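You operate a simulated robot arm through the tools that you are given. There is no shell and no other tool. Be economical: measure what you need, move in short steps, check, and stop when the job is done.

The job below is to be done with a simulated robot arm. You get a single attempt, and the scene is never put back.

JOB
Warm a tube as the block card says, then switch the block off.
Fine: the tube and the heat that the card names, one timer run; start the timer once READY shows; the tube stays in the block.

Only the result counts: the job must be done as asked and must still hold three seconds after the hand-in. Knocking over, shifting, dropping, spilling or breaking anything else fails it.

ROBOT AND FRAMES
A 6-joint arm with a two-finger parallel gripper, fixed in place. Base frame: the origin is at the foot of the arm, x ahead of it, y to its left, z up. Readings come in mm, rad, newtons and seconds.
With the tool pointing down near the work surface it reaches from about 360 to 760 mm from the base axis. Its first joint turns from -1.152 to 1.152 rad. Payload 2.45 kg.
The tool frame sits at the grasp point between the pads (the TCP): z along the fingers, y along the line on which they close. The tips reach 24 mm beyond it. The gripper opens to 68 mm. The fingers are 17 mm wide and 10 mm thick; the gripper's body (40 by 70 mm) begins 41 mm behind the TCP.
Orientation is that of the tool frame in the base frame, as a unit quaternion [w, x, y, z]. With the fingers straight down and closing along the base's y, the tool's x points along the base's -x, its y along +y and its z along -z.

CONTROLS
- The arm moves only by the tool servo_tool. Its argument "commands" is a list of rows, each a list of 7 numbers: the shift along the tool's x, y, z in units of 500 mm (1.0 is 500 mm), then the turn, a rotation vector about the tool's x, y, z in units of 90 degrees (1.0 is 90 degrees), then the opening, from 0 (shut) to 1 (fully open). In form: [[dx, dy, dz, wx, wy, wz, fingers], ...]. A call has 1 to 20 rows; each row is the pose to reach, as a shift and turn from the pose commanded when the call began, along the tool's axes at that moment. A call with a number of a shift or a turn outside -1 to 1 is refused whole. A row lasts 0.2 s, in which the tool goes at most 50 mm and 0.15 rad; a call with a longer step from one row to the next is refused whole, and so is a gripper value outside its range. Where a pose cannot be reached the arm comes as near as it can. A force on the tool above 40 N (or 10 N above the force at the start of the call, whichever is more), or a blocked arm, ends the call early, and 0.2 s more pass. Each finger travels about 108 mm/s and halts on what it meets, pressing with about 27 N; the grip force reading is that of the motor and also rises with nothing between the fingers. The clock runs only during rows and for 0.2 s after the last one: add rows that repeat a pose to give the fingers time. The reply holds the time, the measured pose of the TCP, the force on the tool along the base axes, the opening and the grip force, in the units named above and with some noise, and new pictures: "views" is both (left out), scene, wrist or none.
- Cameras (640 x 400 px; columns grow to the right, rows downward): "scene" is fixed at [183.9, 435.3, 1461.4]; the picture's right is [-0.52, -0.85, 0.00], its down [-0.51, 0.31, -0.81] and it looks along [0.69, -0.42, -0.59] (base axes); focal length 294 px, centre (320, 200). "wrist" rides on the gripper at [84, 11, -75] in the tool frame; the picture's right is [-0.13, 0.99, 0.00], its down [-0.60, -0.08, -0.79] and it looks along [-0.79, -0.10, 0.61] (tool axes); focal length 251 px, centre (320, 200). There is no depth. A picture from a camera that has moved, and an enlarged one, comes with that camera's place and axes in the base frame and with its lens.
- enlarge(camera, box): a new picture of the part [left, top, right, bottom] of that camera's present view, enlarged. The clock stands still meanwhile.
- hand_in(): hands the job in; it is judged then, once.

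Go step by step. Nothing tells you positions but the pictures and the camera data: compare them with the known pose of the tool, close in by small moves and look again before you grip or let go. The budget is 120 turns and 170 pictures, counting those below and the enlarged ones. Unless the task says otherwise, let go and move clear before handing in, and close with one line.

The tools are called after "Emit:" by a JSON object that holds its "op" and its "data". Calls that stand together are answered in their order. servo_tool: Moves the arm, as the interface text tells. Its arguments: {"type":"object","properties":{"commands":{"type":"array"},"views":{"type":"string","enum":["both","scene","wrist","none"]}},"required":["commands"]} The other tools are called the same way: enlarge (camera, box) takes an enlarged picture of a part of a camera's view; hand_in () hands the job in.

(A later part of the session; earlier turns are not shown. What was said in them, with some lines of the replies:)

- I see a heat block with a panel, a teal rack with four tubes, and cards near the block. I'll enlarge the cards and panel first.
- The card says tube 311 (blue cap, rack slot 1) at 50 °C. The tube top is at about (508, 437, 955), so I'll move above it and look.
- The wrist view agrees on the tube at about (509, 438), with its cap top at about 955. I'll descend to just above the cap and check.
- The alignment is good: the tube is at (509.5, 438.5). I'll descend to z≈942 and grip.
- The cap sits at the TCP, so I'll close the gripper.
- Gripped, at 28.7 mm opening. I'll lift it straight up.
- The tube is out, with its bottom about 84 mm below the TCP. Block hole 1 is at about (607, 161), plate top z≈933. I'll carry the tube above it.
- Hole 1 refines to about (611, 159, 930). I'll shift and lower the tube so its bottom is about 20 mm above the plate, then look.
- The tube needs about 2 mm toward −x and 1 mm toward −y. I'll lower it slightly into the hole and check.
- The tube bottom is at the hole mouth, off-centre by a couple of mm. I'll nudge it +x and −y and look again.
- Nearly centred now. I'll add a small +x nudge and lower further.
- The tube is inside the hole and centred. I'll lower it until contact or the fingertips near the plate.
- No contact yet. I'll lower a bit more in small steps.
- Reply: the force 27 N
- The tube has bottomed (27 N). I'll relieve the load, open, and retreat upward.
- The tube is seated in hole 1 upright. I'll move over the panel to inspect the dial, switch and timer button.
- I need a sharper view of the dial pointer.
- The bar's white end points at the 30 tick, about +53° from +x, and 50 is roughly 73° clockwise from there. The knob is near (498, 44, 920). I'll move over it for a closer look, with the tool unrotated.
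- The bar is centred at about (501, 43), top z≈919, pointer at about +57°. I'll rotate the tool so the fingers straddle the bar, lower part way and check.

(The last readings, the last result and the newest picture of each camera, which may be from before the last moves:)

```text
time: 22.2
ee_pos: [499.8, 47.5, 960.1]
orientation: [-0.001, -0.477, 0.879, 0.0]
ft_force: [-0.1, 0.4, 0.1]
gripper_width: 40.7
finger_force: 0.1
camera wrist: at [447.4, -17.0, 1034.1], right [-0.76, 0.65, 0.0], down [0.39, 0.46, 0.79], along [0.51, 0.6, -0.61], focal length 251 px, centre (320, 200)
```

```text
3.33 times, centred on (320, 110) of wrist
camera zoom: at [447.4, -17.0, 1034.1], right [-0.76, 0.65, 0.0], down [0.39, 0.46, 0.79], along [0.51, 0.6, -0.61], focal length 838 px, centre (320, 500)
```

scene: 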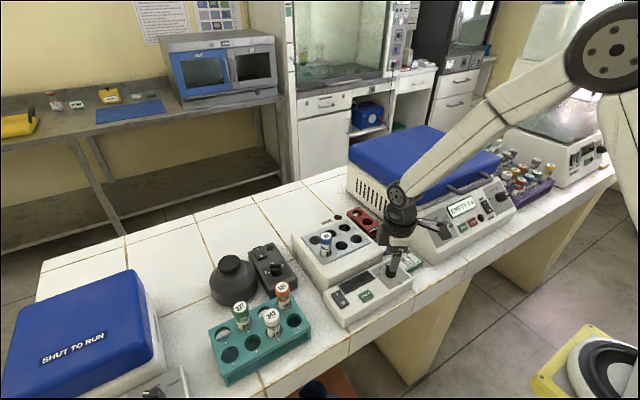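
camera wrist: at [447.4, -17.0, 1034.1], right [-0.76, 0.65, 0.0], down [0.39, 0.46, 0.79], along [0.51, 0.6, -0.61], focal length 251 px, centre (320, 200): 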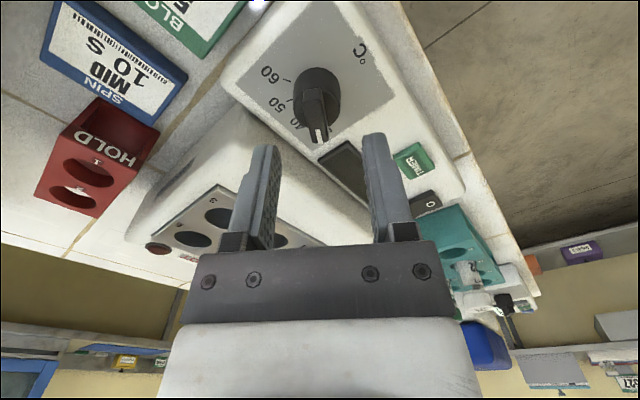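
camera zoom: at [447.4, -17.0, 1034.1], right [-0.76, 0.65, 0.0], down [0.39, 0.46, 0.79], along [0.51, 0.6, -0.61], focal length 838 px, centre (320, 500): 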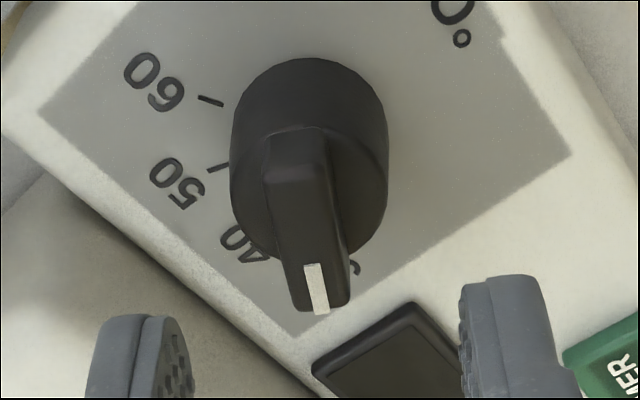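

The fingers need about +4.5 mm along tool x and −1.7 mm along tool y. I'll apply that and descend to straddle the bar.

Emit:
{"op": "servo_tool", "data": {"commands": [[0.009, -0.0034, 0.0, 0, 0, 0, 0.6], [0.009, -0.0034, 0.02, 0, 0, 0, 0.6], [0.009, -0.0034, 0.042, 0, 0, 0, 0.6], [0.009, -0.0034, 0.042, 0, 0, 0, 0.6]], "views": "none"}}

Emit:
{"op": "enlarge", "data": {"camera": "scene", "box": [360, 235, 420, 285]}}

Emit:
{"op": "enlarge", "data": {"camera": "wrist", "box": [240, 50, 400, 210]}}

```text
time: 23.2
ee_pos: [499.6, 41.2, 939.7]
orientation: [0.0, -0.477, 0.879, -0.001]
ft_force: [0.0, -0.1, 0.6]
gripper_width: 40.8
finger_force: 0.1
```

```text
8.00 times, centred on (390, 260) of scene
camera zoom: at [183.9, 435.3, 1461.4], right [-0.52, -0.85, 0.0], down [-0.51, 0.31, -0.81], along [0.69, -0.42, -0.59], focal length 2351 px, centre (-240, -280)
```

zoom: 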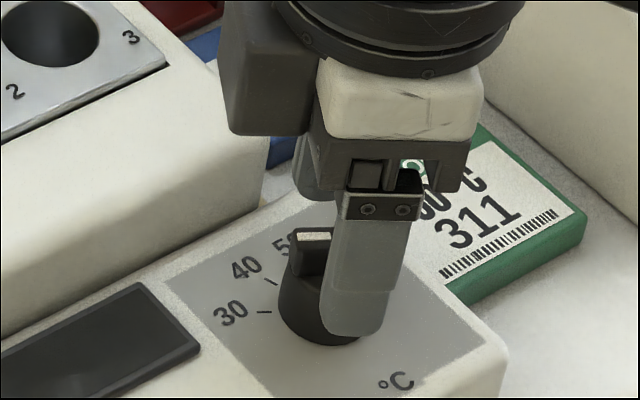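

```text
2.50 times, centred on (320, 130) of wrist
camera zoom: at [446.4, -22.0, 1013.3], right [-0.76, 0.65, 0.0], down [0.39, 0.46, 0.79], along [0.51, 0.6, -0.61], focal length 629 px, centre (320, 375)
```

zoom: 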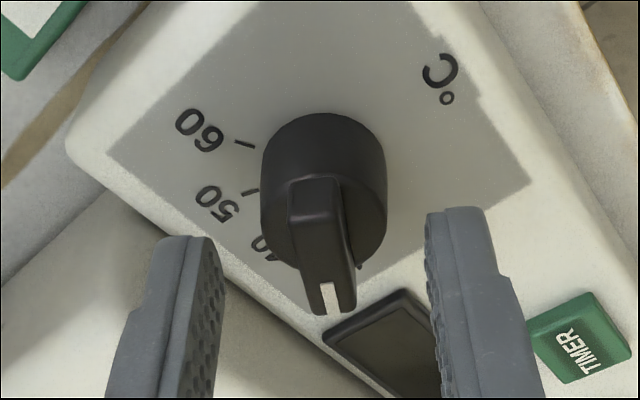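

The alignment looks right: the tips flank the bar and it's centred. I'll close on it.

Emit:
{"op": "servo_tool", "data": {"commands": [[0, 0, 0.004, 0, 0, 0, 0.4], [0, 0, 0.004, 0, 0, 0, 0.2], [0, 0, 0.004, 0, 0, 0, 0.05], [0, 0, 0.004, 0, 0, 0, 0.05], [0, 0, 0.004, 0, 0, 0, 0.05]], "views": "none"}}

Emit:
{"op": "enlarge", "data": {"camera": "wrist", "box": [240, 50, 400, 210]}}

Emit:
{"op": "enlarge", "data": {"camera": "scene", "box": [360, 235, 420, 285]}}

```text
time: 24.4
ee_pos: [498.2, 41.1, 935.5]
orientation: [0.0, -0.478, 0.879, 0.0]
ft_force: [-7.9, 10.0, 2.9]
gripper_width: 9.9
finger_force: 31.3
```

```text
2.50 times, centred on (320, 130) of wrist
camera zoom: at [445.7, -21.8, 1011.3], right [-0.76, 0.65, 0.0], down [0.4, 0.46, 0.79], along [0.51, 0.6, -0.61], focal length 629 px, centre (320, 375)
```

zoom: 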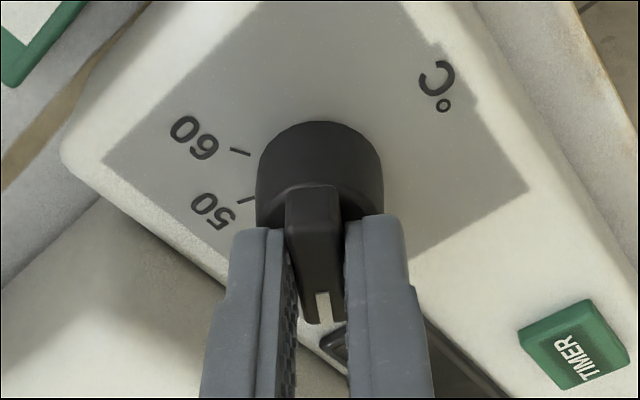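

```text
8.00 times, centred on (390, 260) of scene
camera zoom: at [183.7, 435.5, 1461.3], right [-0.52, -0.85, 0.0], down [-0.51, 0.31, -0.81], along [0.69, -0.42, -0.59], focal length 2351 px, centre (-240, -280)
```

zoom: 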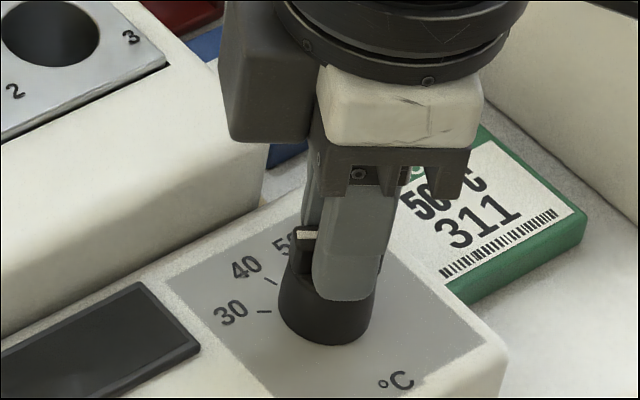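

Gripped at 9.9 mm. I'll rotate the dial about 78° clockwise toward 50.

Emit:
{"op": "servo_tool", "data": {"commands": [[0, 0.002, 0, 0, 0, 0.08, 0.05], [0, 0.002, 0, 0, 0, 0.16, 0.05], [0, 0.002, 0, 0, 0, 0.24, 0.05], [0, 0.002, 0, 0, 0, 0.32, 0.05], [0, 0.002, 0, 0, 0, 0.4, 0.05], [0, 0.002, 0, 0, 0, 0.48, 0.05], [0, 0.002, 0, 0, 0, 0.56, 0.05], [0, 0.002, 0, 0, 0, 0.64, 0.05], [0, 0.002, 0, 0, 0, 0.72, 0.05], [0, 0.002, 0, 0, 0, 0.8, 0.05], [0, 0.002, 0, 0, 0, 0.867, 0.05], [0, 0.002, 0, 0, 0, 0.867, 0.05]], "views": "none"}}

Emit:
{"op": "enlarge", "data": {"camera": "wrist", "box": [240, 50, 400, 210]}}

Emit:
{"op": "enlarge", "data": {"camera": "scene", "box": [360, 235, 420, 285]}}

```text
time: 27.0
ee_pos: [499.1, 41.6, 936.6]
orientation: [0.0, 0.184, 0.983, 0.0]
ft_force: [-0.1, -11.9, -21.3]
gripper_width: 10.0
finger_force: 31.0
```

```text
2.50 times, centred on (320, 130) of wrist
camera zoom: at [426.2, 83.1, 1011.3], right [0.48, 0.88, 0.0], down [0.54, -0.29, 0.79], along [0.7, -0.38, -0.61], focal length 629 px, centre (320, 375)
```

zoom: 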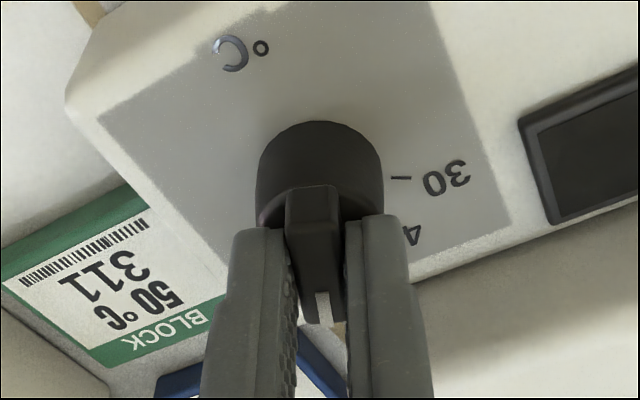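

```text
8.00 times, centred on (390, 260) of scene
camera zoom: at [184.3, 435.0, 1461.4], right [-0.52, -0.85, 0.0], down [-0.51, 0.31, -0.81], along [0.69, -0.42, -0.59], focal length 2351 px, centre (-240, -280)
```

zoom: 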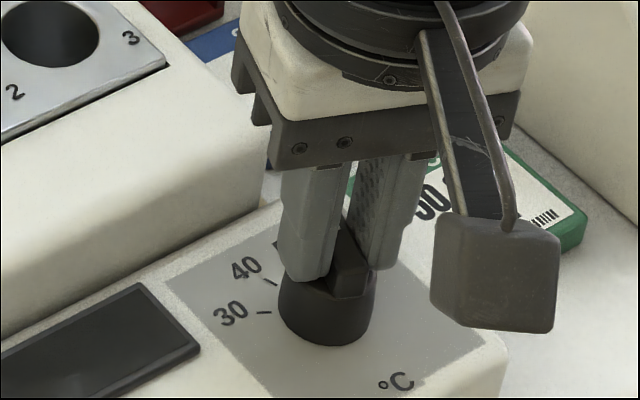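

Knob turned with the tool. I'll release and rise straight up to read the pointer.

Emit:
{"op": "servo_tool", "data": {"commands": [[0, 0, 0, 0, 0, 0, 0.4], [0, 0, 0, 0, 0, 0, 0.6], [0, 0, 0, 0, 0, 0, 0.6], [0, 0, -0.06, 0, 0, 0, 0.6], [0, 0, -0.12, 0, 0, 0, 0.6], [0, 0, -0.12, 0, 0, 0, 0.6]], "views": "none"}}

Emit:
{"op": "enlarge", "data": {"camera": "wrist", "box": [260, 20, 380, 140]}}

Emit:
{"op": "enlarge", "data": {"camera": "scene", "box": [360, 235, 420, 285]}}

```text
time: 28.4
ee_pos: [500.2, 44.1, 999.6]
orientation: [0.0, 0.183, 0.983, 0.0]
ft_force: [0.5, 0.4, 0.3]
gripper_width: 40.8
finger_force: 0.1
```

```text
3.33 times, centred on (320, 80) of wrist
camera zoom: at [426.9, 85.2, 1073.8], right [0.48, 0.88, 0.0], down [0.54, -0.29, 0.79], along [0.7, -0.38, -0.61], focal length 838 px, centre (320, 600)
```

zoom: 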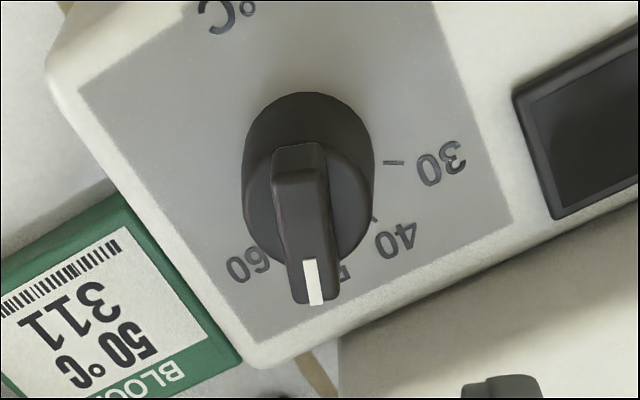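

```text
8.00 times, centred on (390, 260) of scene
camera zoom: at [183.9, 435.3, 1461.4], right [-0.52, -0.85, 0.0], down [-0.51, 0.31, -0.81], along [0.69, -0.42, -0.59], focal length 2351 px, centre (-240, -280)
```

zoom: 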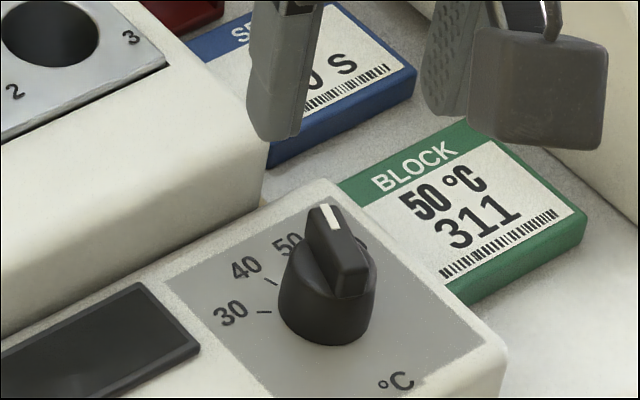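

The pointer now sits at the 50 mark. I'll swing the tool back square, close the fingers and go above the power switch at about (505, 193).

Emit:
{"op": "servo_tool", "data": {"commands": [[0.025, 0.07, 0, 0, 0, -0.06, 0.3], [0.05, 0.14, 0, 0, 0, -0.12, 0.0], [0.075, 0.21, 0, 0, 0, -0.18, 0.0], [0.0986, 0.281, 0, 0, 0, -0.236, 0.0], [0.0986, 0.281, 0, 0, 0, -0.236, 0.0], [0.0986, 0.281, 0, 0, 0, -0.236, 0.0]]}}

Emit:
{"op": "enlarge", "data": {"camera": "wrist", "box": [220, 0, 400, 140]}}

```text
time: 29.8
ee_pos: [502.9, 192.3, 995.4]
orientation: [0.0, -0.002, 1.0, 0.0]
ft_force: [-0.2, 0.6, 0.0]
gripper_width: 0.2
finger_force: 23.2
camera wrist: at [421.4, 203.6, 1070.4], right [0.13, 0.99, 0.0], down [0.6, -0.08, 0.79], along [0.79, -0.1, -0.61], focal length 251 px, centre (320, 200)
```

scene: 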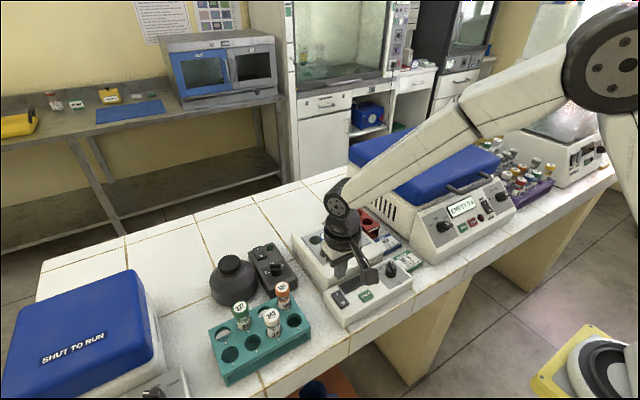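
wrist: 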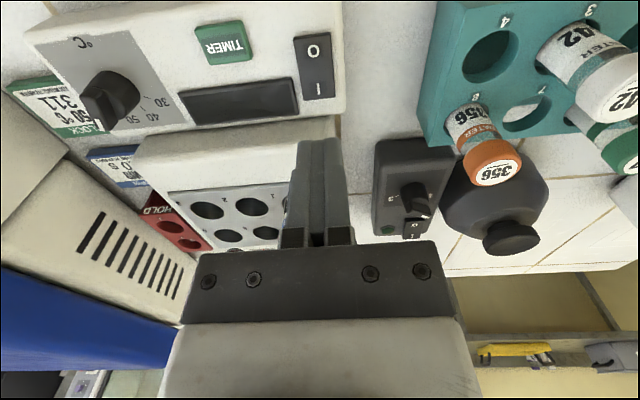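

```text
2.86 times, centred on (310, 70) of wrist
camera zoom: at [421.4, 203.6, 1070.4], right [0.13, 0.99, 0.0], down [0.6, -0.08, 0.79], along [0.79, -0.1, -0.61], focal length 718 px, centre (349, 571)
```

zoom: 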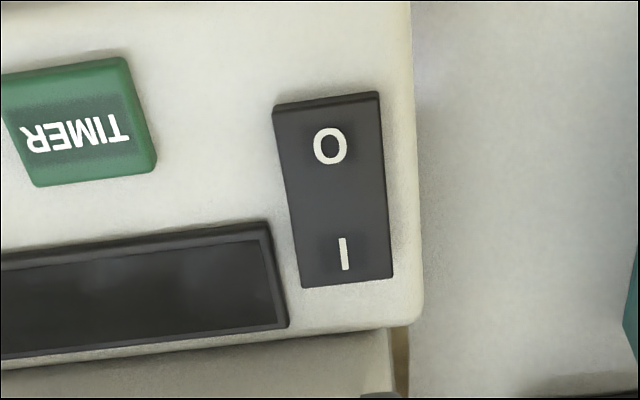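

The switch spans x≈483–526 at y≈190, and its "I" end is at x≈516. I'll descend close with closed fingers and check.

Emit:
{"op": "servo_tool", "data": {"commands": [[-0.024, -0.004, 0.05, 0, 0, 0, 0.0], [-0.024, -0.004, 0.1, 0, 0, 0, 0.0], [-0.024, -0.004, 0.14, 0, 0, 0, 0.0], [-0.024, -0.004, 0.14, 0, 0, 0, 0.0]], "views": "none"}}

Emit:
{"op": "enlarge", "data": {"camera": "scene", "box": [310, 255, 390, 325]}}

Emit:
{"op": "enlarge", "data": {"camera": "wrist", "box": [240, 40, 400, 200]}}

```text
time: 30.8
ee_pos: [516.7, 188.6, 926.5]
orientation: [0.001, -0.001, 1.0, 0.001]
ft_force: [-0.4, 1.5, 0.0]
gripper_width: 0.1
finger_force: 23.6
```

```text
5.71 times, centred on (350, 290) of scene
camera zoom: at [183.9, 435.3, 1461.4], right [-0.52, -0.85, 0.0], down [-0.51, 0.31, -0.81], along [0.69, -0.42, -0.59], focal length 1679 px, centre (149, -314)
```

zoom: 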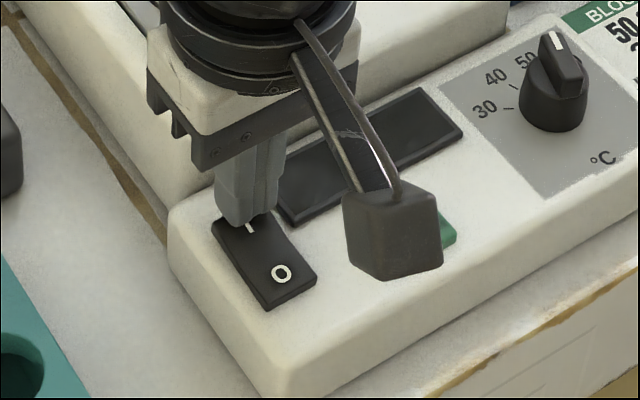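

```text
2.50 times, centred on (320, 120) of wrist
camera zoom: at [434.8, 199.2, 1001.2], right [0.13, 0.99, 0.0], down [0.6, -0.08, 0.79], along [0.79, -0.1, -0.61], focal length 629 px, centre (320, 400)
```

zoom: 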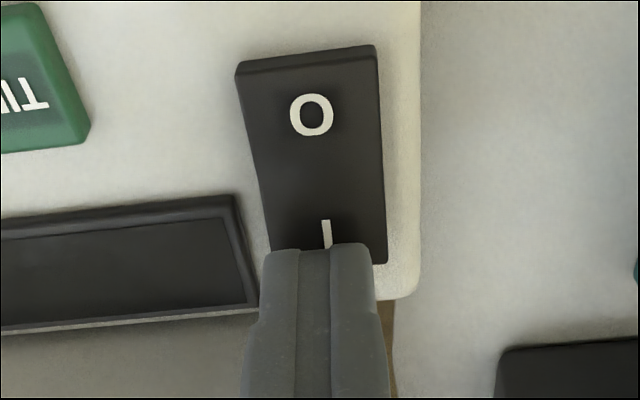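

The tip is over the "I" end. I'll shift +1.5 mm in y and press down gently.

Emit:
{"op": "servo_tool", "data": {"commands": [[0.001, 0.003, 0.008, 0, 0, 0, 0.0], [0.001, 0.003, 0.012, 0, 0, 0, 0.0], [0.001, 0.003, 0.016, 0, 0, 0, 0.0], [0.001, 0.003, 0.02, 0, 0, 0, 0.0], [0.001, 0.003, 0.023, 0, 0, 0, 0.0], [0.001, 0.003, 0.026, 0, 0, 0, 0.0]], "views": "none"}}

Emit:
{"op": "enlarge", "data": {"camera": "scene", "box": [310, 255, 390, 325]}}

Emit:
{"op": "enlarge", "data": {"camera": "wrist", "box": [160, 40, 400, 200]}}

```text
time: 31.7
ee_pos: [517.5, 190.1, 921.6]
orientation: [0.001, -0.002, 1.0, 0.002]
ft_force: [-2.2, -1.0, 7.5]
gripper_width: 0.0
finger_force: 23.8
stopped in row 4: the force on the tool passed its limit (the readings are from after the stop); the commanded pose is now the measured one
```

```text
5.71 times, centred on (350, 290) of scene
camera zoom: at [183.8, 435.2, 1461.4], right [-0.52, -0.85, 0.0], down [-0.51, 0.31, -0.81], along [0.69, -0.42, -0.59], focal length 1679 px, centre (149, -314)
```

zoom: 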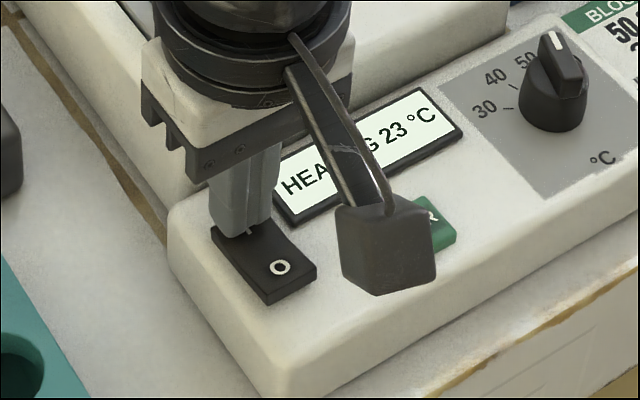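

```text
2.50 times, centred on (280, 120) of wrist
camera zoom: at [434.4, 201.6, 996.1], right [0.13, 0.99, 0.0], down [0.6, -0.08, 0.79], along [0.79, -0.1, -0.61], focal length 629 px, centre (420, 400)
```

zoom: 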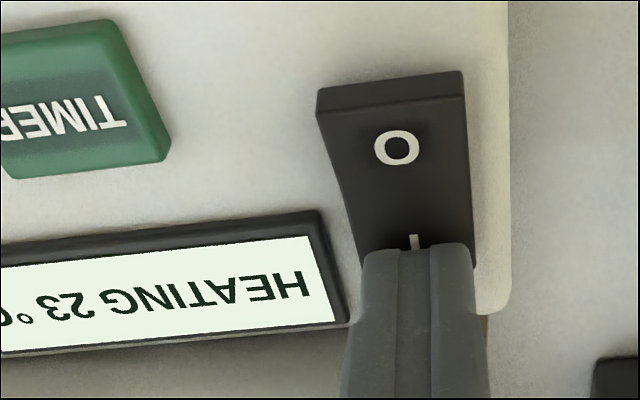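

Power is on and it shows HEATING 23 °C. I'll rise and hover above the TIMER button at about (478, 136) while it heats.

Emit:
{"op": "servo_tool", "data": {"commands": [[0, 0, -0.04, 0, 0, 0, 0.0], [0, 0, -0.08, 0, 0, 0, 0.0], [0.039, -0.054, -0.08, 0, 0, 0, 0.0], [0.078, -0.108, -0.08, 0, 0, 0, 0.0], [0.078, -0.108, -0.04, 0, 0, 0, 0.0], [0.078, -0.108, -0.04, 0, 0, 0, 0.0]], "views": "wrist"}}

Emit:
{"op": "enlarge", "data": {"camera": "scene", "box": [310, 235, 430, 325]}}

Emit:
{"op": "enlarge", "data": {"camera": "wrist", "box": [240, 40, 400, 200]}}

```text
time: 33.1
ee_pos: [477.8, 137.5, 939.5]
orientation: [0.002, -0.002, 1.0, 0.002]
ft_force: [1.1, -0.8, 0.7]
gripper_width: 0.0
finger_force: 23.9
camera wrist: at [394.8, 148.9, 1013.0], right [0.13, 0.99, 0.0], down [0.6, -0.08, 0.8], along [0.79, -0.1, -0.61], focal length 251 px, centre (320, 200)
```

wrist: 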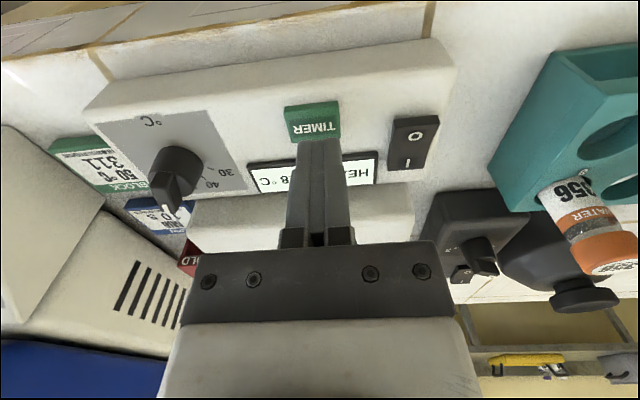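

```text
4.44 times, centred on (370, 280) of scene
camera zoom: at [183.9, 435.3, 1461.4], right [-0.52, -0.85, 0.0], down [-0.51, 0.31, -0.81], along [0.69, -0.42, -0.59], focal length 1306 px, centre (98, -156)
```

zoom: 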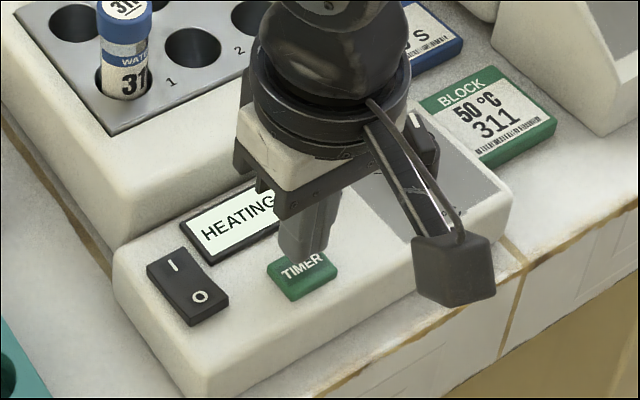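

```text
2.50 times, centred on (320, 120) of wrist
camera zoom: at [394.8, 148.9, 1013.0], right [0.13, 0.99, 0.0], down [0.6, -0.08, 0.8], along [0.79, -0.1, -0.61], focal length 629 px, centre (320, 400)
```

zoom: 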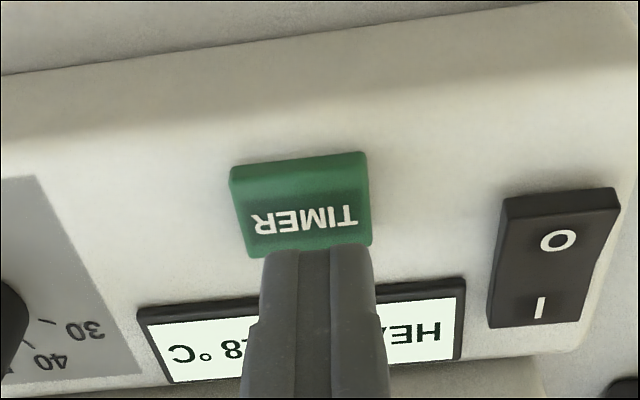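

The display reads about 28 °C and is climbing. I'll centre over TIMER and wait for READY.

Emit:
{"op": "servo_tool", "data": {"commands": [[0.004, -0.005, 0, 0, 0, 0, 0], [0.004, -0.005, 0, 0, 0, 0, 0], [0.004, -0.005, 0, 0, 0, 0, 0], [0.004, -0.005, 0, 0, 0, 0, 0], [0.004, -0.005, 0, 0, 0, 0, 0], [0.004, -0.005, 0, 0, 0, 0, 0], [0.004, -0.005, 0, 0, 0, 0, 0], [0.004, -0.005, 0, 0, 0, 0, 0], [0.004, -0.005, 0, 0, 0, 0, 0], [0.004, -0.005, 0, 0, 0, 0, 0], [0.004, -0.005, 0, 0, 0, 0, 0], [0.004, -0.005, 0, 0, 0, 0, 0], [0.004, -0.005, 0, 0, 0, 0, 0], [0.004, -0.005, 0, 0, 0, 0, 0], [0.004, -0.005, 0, 0, 0, 0, 0], [0.004, -0.005, 0, 0, 0, 0, 0], [0.004, -0.005, 0, 0, 0, 0, 0], [0.004, -0.005, 0, 0, 0, 0, 0], [0.004, -0.005, 0, 0, 0, 0, 0], [0.004, -0.005, 0, 0, 0, 0, 0]], "views": "none"}}

Emit:
{"op": "enlarge", "data": {"camera": "wrist", "box": [240, 40, 400, 200]}}

```text
time: 37.3
ee_pos: [476.9, 134.1, 940.2]
orientation: [0.002, -0.001, 1.0, 0.001]
ft_force: [-0.3, -0.3, -0.2]
gripper_width: 0.0
finger_force: 23.6
```

```text
2.50 times, centred on (320, 120) of wrist
camera zoom: at [393.1, 145.5, 1013.1], right [0.13, 0.99, 0.0], down [0.6, -0.08, 0.79], along [0.79, -0.1, -0.61], focal length 629 px, centre (320, 400)
```

zoom: 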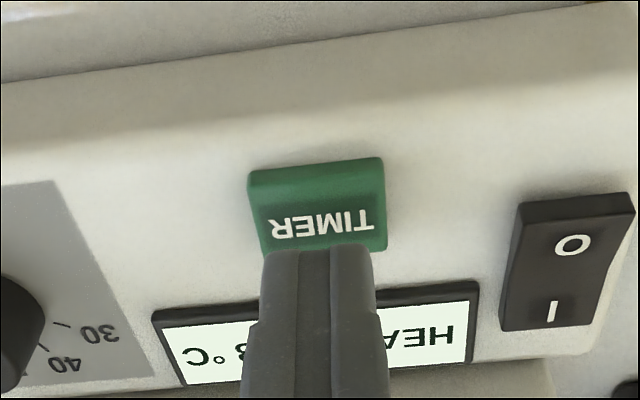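

Emit:
{"op": "servo_tool", "data": {"commands": [[0, 0, 0, 0, 0, 0, 0], [0, 0, 0, 0, 0, 0, 0], [0, 0, 0, 0, 0, 0, 0], [0, 0, 0, 0, 0, 0, 0], [0, 0, 0, 0, 0, 0, 0], [0, 0, 0, 0, 0, 0, 0], [0, 0, 0, 0, 0, 0, 0], [0, 0, 0, 0, 0, 0, 0], [0, 0, 0, 0, 0, 0, 0], [0, 0, 0, 0, 0, 0, 0], [0, 0, 0, 0, 0, 0, 0], [0, 0, 0, 0, 0, 0, 0], [0, 0, 0, 0, 0, 0, 0], [0, 0, 0, 0, 0, 0, 0], [0, 0, 0, 0, 0, 0, 0], [0, 0, 0, 0, 0, 0, 0], [0, 0, 0, 0, 0, 0, 0], [0, 0, 0, 0, 0, 0, 0], [0, 0, 0, 0, 0, 0, 0], [0, 0, 0, 0, 0, 0, 0]], "views": "none"}}

Emit:
{"op": "enlarge", "data": {"camera": "scene", "box": [310, 235, 430, 325]}}

Emit:
{"op": "enlarge", "data": {"camera": "wrist", "box": [240, 40, 400, 200]}}

```text
time: 41.5
ee_pos: [476.0, 135.5, 938.0]
orientation: [0.001, -0.001, 1.0, 0.001]
ft_force: [0.4, 0.5, -0.4]
gripper_width: 0.0
finger_force: 23.5
```

```text
4.44 times, centred on (370, 280) of scene
camera zoom: at [183.9, 435.3, 1461.4], right [-0.52, -0.85, 0.0], down [-0.51, 0.31, -0.81], along [0.69, -0.42, -0.59], focal length 1306 px, centre (98, -156)
```

zoom: 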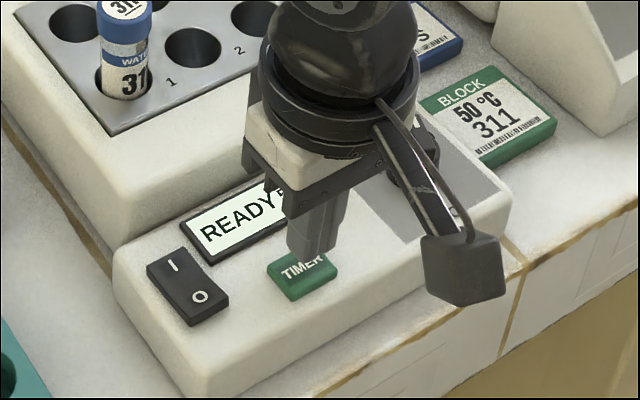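

```text
2.50 times, centred on (320, 120) of wrist
camera zoom: at [393.1, 145.5, 1013.1], right [0.13, 0.99, 0.0], down [0.6, -0.08, 0.79], along [0.79, -0.1, -0.61], focal length 629 px, centre (320, 400)
```

zoom: 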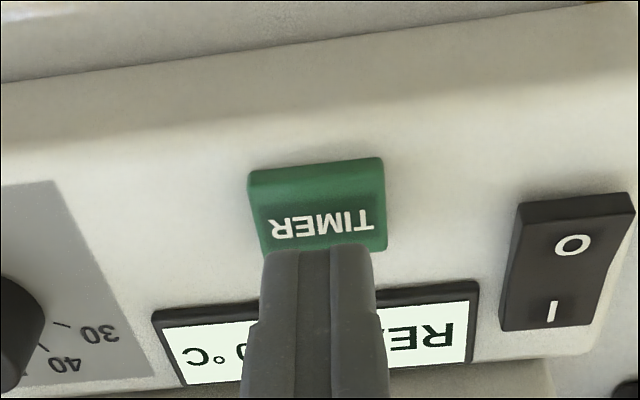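

READY shows. Before starting, I'll lift a little to confirm it says 50 °C.

Emit:
{"op": "servo_tool", "data": {"commands": [[0, 0, -0.06, 0, 0, 0, 0], [0, 0, -0.12, 0, 0, 0, 0], [0, 0, -0.12, 0, 0, 0, 0]], "views": "none"}}

Emit:
{"op": "enlarge", "data": {"camera": "wrist", "box": [240, 0, 400, 140]}}

```text
time: 42.3
ee_pos: [474.6, 133.7, 997.4]
orientation: [0.0, -0.002, 1.0, 0.001]
ft_force: [0.1, -0.7, 0.9]
gripper_width: 0.0
finger_force: 23.3
```

```text
2.86 times, centred on (320, 70) of wrist
camera zoom: at [392.0, 144.5, 1072.1], right [0.13, 0.99, 0.0], down [0.6, -0.08, 0.79], along [0.79, -0.1, -0.61], focal length 718 px, centre (320, 571)
```

zoom: 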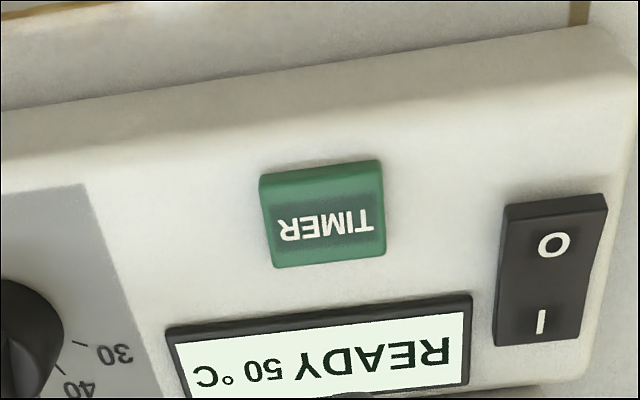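

READY 50 °C confirmed. I'll press TIMER once.

Emit:
{"op": "servo_tool", "data": {"commands": [[-0.005, 0.001, 0.06, 0, 0, 0, 0], [-0.005, 0.001, 0.12, 0, 0, 0, 0], [-0.005, 0.001, 0.132, 0, 0, 0, 0], [-0.005, 0.001, 0.138, 0, 0, 0, 0], [-0.005, 0.001, 0.143, 0, 0, 0, 0], [-0.005, 0.001, 0.147, 0, 0, 0, 0], [-0.005, 0.001, 0.151, 0, 0, 0, 0], [-0.005, 0.001, 0.155, 0, 0, 0, 0], [-0.005, 0.001, 0.159, 0, 0, 0, 0], [-0.005, 0.001, 0.163, 0, 0, 0, 0]], "views": "none"}}

Emit:
{"op": "enlarge", "data": {"camera": "scene", "box": [310, 235, 430, 325]}}

Emit:
{"op": "enlarge", "data": {"camera": "wrist", "box": [240, 40, 400, 200]}}

```text
time: 44.5
ee_pos: [479.3, 135.0, 917.9]
orientation: [0.002, -0.002, 1.0, 0.001]
ft_force: [-1.3, -0.9, 1.6]
gripper_width: 0.0
finger_force: 23.7
```

```text
4.44 times, centred on (370, 280) of scene
camera zoom: at [183.9, 435.3, 1461.4], right [-0.52, -0.85, 0.0], down [-0.51, 0.31, -0.81], along [0.69, -0.42, -0.59], focal length 1306 px, centre (98, -156)
```

zoom: 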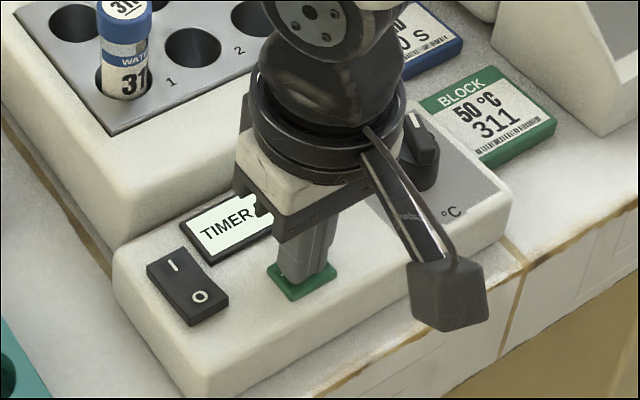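

```text
2.50 times, centred on (320, 120) of wrist
camera zoom: at [396.5, 146.2, 992.6], right [0.13, 0.99, 0.0], down [0.6, -0.08, 0.79], along [0.79, -0.1, -0.61], focal length 629 px, centre (320, 400)
```

zoom: 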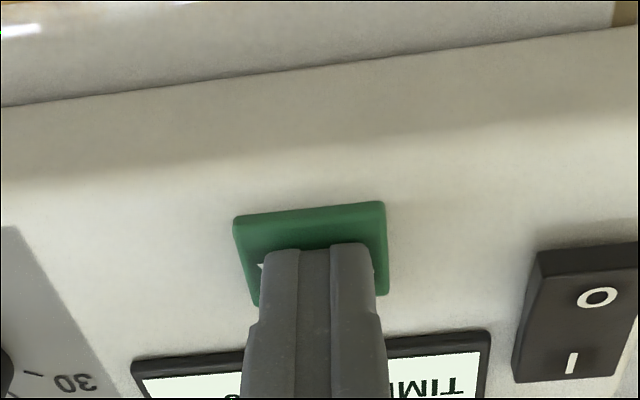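

The timer has started (display reads TIMER). I'll rise, move above the switch's O end at about (491, 190) and watch the timer.

Emit:
{"op": "servo_tool", "data": {"commands": [[0, 0, -0.06, 0, 0, 0, 0], [0, 0, -0.12, 0, 0, 0, 0], [-0.012, 0.055, -0.12, 0, 0, 0, 0], [-0.024, 0.111, -0.1, 0, 0, 0, 0], [-0.024, 0.111, -0.1, 0, 0, 0, 0]], "views": "wrist"}}

Emit:
{"op": "enlarge", "data": {"camera": "wrist", "box": [200, 20, 400, 160]}}

```text
time: 45.7
ee_pos: [489.9, 192.4, 969.2]
orientation: [0.001, -0.002, 1.0, 0.002]
ft_force: [1.4, -0.2, -1.1]
gripper_width: 0.1
finger_force: 23.4
camera wrist: at [407.7, 203.3, 1043.4], right [0.13, 0.99, 0.0], down [0.6, -0.08, 0.79], along [0.79, -0.1, -0.61], focal length 251 px, centre (320, 200)
```

wrist: 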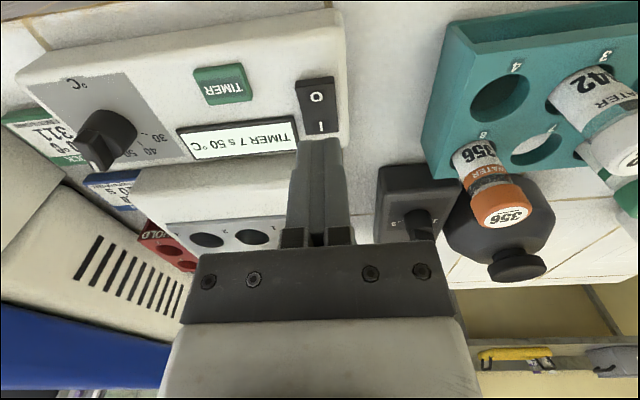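

```text
2.86 times, centred on (300, 90) of wrist
camera zoom: at [407.7, 203.3, 1043.4], right [0.13, 0.99, 0.0], down [0.6, -0.08, 0.79], along [0.79, -0.1, -0.61], focal length 718 px, centre (377, 514)
```

zoom: 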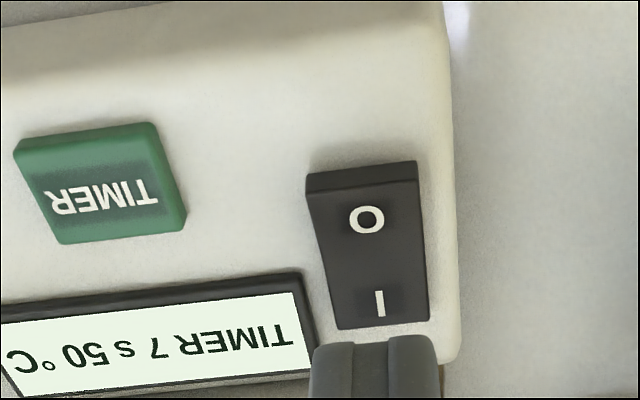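

It shows TIMER 7 s, counting down. I'll wait it out above the switch.

Emit:
{"op": "servo_tool", "data": {"commands": [[0, -0.003, 0, 0, 0, 0, 0], [0, -0.003, 0.03, 0, 0, 0, 0], [0, -0.003, 0.03, 0, 0, 0, 0], [0, -0.003, 0.03, 0, 0, 0, 0], [0, -0.003, 0.03, 0, 0, 0, 0], [0, -0.003, 0.03, 0, 0, 0, 0], [0, -0.003, 0.03, 0, 0, 0, 0], [0, -0.003, 0.03, 0, 0, 0, 0], [0, -0.003, 0.03, 0, 0, 0, 0], [0, -0.003, 0.03, 0, 0, 0, 0], [0, -0.003, 0.03, 0, 0, 0, 0], [0, -0.003, 0.03, 0, 0, 0, 0], [0, -0.003, 0.03, 0, 0, 0, 0], [0, -0.003, 0.03, 0, 0, 0, 0], [0, -0.003, 0.03, 0, 0, 0, 0], [0, -0.003, 0.03, 0, 0, 0, 0], [0, -0.003, 0.03, 0, 0, 0, 0], [0, -0.003, 0.03, 0, 0, 0, 0], [0, -0.003, 0.03, 0, 0, 0, 0], [0, -0.003, 0.03, 0, 0, 0, 0]], "views": "none"}}

Emit:
{"op": "servo_tool", "data": {"commands": [[0, 0, 0, 0, 0, 0, 0], [0, 0, 0, 0, 0, 0, 0], [0, 0, 0, 0, 0, 0, 0], [0, 0, 0, 0, 0, 0, 0], [0, 0, 0, 0, 0, 0, 0], [0, 0, 0, 0, 0, 0, 0], [0, 0, 0, 0, 0, 0, 0], [0, 0, 0, 0, 0, 0, 0], [0, 0, 0, 0, 0, 0, 0], [0, 0, 0, 0, 0, 0, 0], [0, 0, 0, 0, 0, 0, 0], [0, 0, 0, 0, 0, 0, 0], [0, 0, 0, 0, 0, 0, 0], [0, 0, 0, 0, 0, 0, 0], [0, 0, 0, 0, 0, 0, 0], [0, 0, 0, 0, 0, 0, 0], [0, 0, 0, 0, 0, 0, 0], [0, 0, 0, 0, 0, 0, 0], [0, 0, 0, 0, 0, 0, 0], [0, 0, 0, 0, 0, 0, 0]], "views": "wrist"}}

Emit:
{"op": "enlarge", "data": {"camera": "wrist", "box": [180, 40, 400, 200]}}

```text
time: 49.9
ee_pos: [489.4, 191.1, 954.7]
orientation: [0.002, -0.001, 1.0, 0.001]
ft_force: [0.7, 0.2, 0.4]
gripper_width: 0.0
finger_force: 23.7
```

```text
time: 54.1
ee_pos: [488.7, 190.3, 955.3]
orientation: [0.001, -0.002, 1.0, 0.001]
ft_force: [-0.6, -0.4, 0.2]
gripper_width: 0.0
finger_force: 23.6
camera wrist: at [406.2, 201.9, 1029.6], right [0.13, 0.99, 0.0], down [0.6, -0.08, 0.79], along [0.79, -0.1, -0.61], focal length 251 px, centre (320, 200)
```

wrist: 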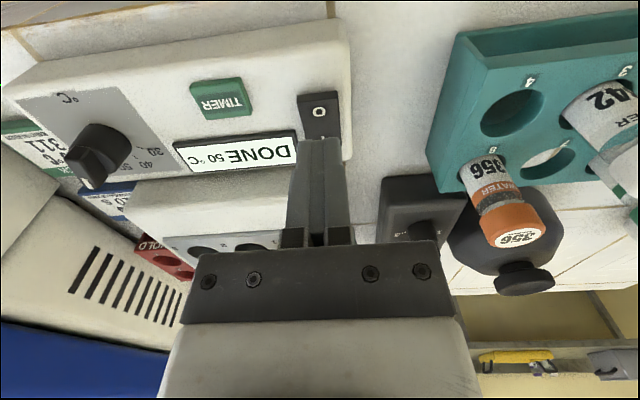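

```text
2.50 times, centred on (290, 120) of wrist
camera zoom: at [406.2, 201.9, 1029.6], right [0.13, 0.99, 0.0], down [0.6, -0.08, 0.79], along [0.79, -0.1, -0.61], focal length 629 px, centre (395, 400)
```

zoom: 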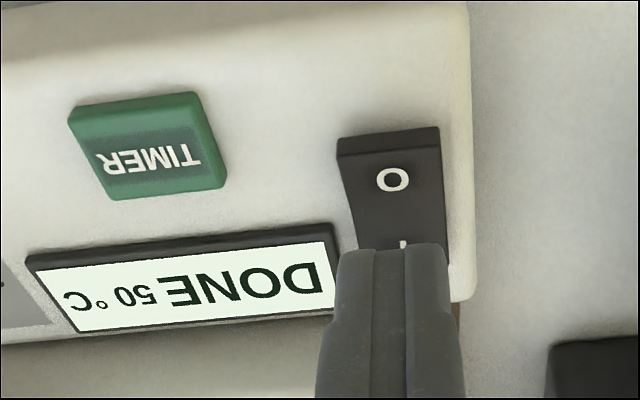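

DONE is showing. I'll press the O end of the switch.

Emit:
{"op": "servo_tool", "data": {"commands": [[0, 0, 0.03, 0, 0, 0, 0], [0, 0, 0.052, 0, 0, 0, 0], [0, 0, 0.058, 0, 0, 0, 0], [0, 0, 0.062, 0, 0, 0, 0], [0, 0, 0.066, 0, 0, 0, 0], [0, 0, 0.07, 0, 0, 0, 0], [0, 0, 0.074, 0, 0, 0, 0], [0, 0, 0.077, 0, 0, 0, 0]], "views": "wrist"}}

```text
time: 55.6
ee_pos: [490.3, 188.8, 922.3]
orientation: [0.002, -0.002, 1.0, 0.0]
ft_force: [-6.0, -1.3, 9.2]
gripper_width: 0.0
finger_force: 23.5
stopped in row 7: the force on the tool passed its limit (the readings are from after the stop); the commanded pose is now the measured one
camera wrist: at [407.4, 200.1, 996.8], right [0.13, 0.99, 0.0], down [0.6, -0.08, 0.79], along [0.79, -0.1, -0.61], focal length 251 px, centre (320, 200)
```

wrist: 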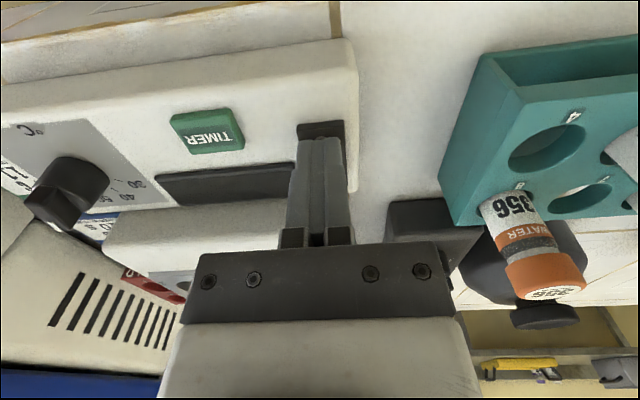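

The display is off. I'll retreat upward and verify.

Emit:
{"op": "servo_tool", "data": {"commands": [[0, 0, -0.05, 0, 0, 0, 0], [0, 0, -0.14, 0, 0, 0, 0], [0, 0, -0.23, 0, 0, 0, 0], [0, 0, -0.32, 0, 0, 0, 0.2], [0, 0, -0.32, 0, 0, 0, 0.4]], "views": "wrist"}}

Emit:
{"op": "enlarge", "data": {"camera": "scene", "box": [200, 200, 440, 360]}}

```text
time: 56.8
ee_pos: [490.7, 187.2, 1082.4]
orientation: [0.0, -0.002, 1.0, 0.001]
ft_force: [-0.3, -0.6, -0.2]
gripper_width: 27.2
finger_force: 0.0
camera wrist: at [407.6, 199.2, 1155.6], right [0.13, 0.99, 0.0], down [0.6, -0.08, 0.79], along [0.79, -0.1, -0.61], focal length 251 px, centre (320, 200)
```

wrist: 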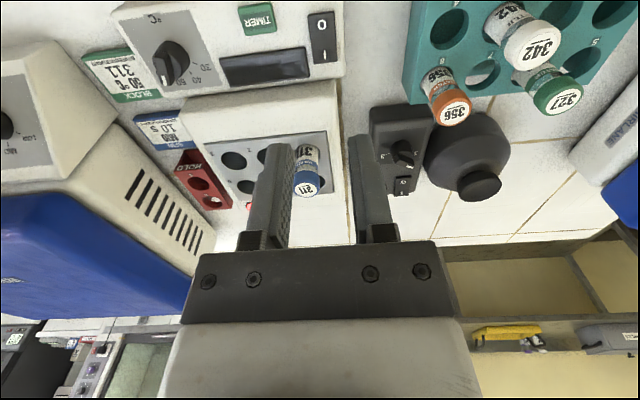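

```text
2.50 times, centred on (320, 280) of scene
camera zoom: at [183.9, 435.3, 1461.4], right [-0.52, -0.85, 0.0], down [-0.51, 0.31, -0.81], along [0.69, -0.42, -0.59], focal length 735 px, centre (320, 0)
```

zoom: 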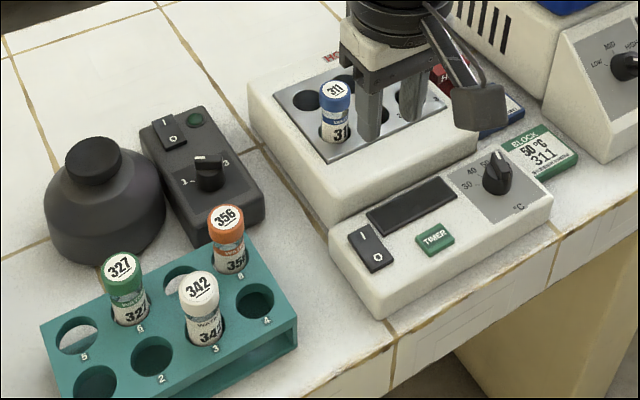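

The block is off, tube 311 is in it, and nothing else has moved. I'll hand in.

Emit:
{"op": "hand_in", "data": {}}

```text
The job is handed in.
```

Tube 311 was warmed at 50 °C with one timer run, started once READY showed and run to DONE; the block is off, the tube is still in hole 1, and the job is handed in.
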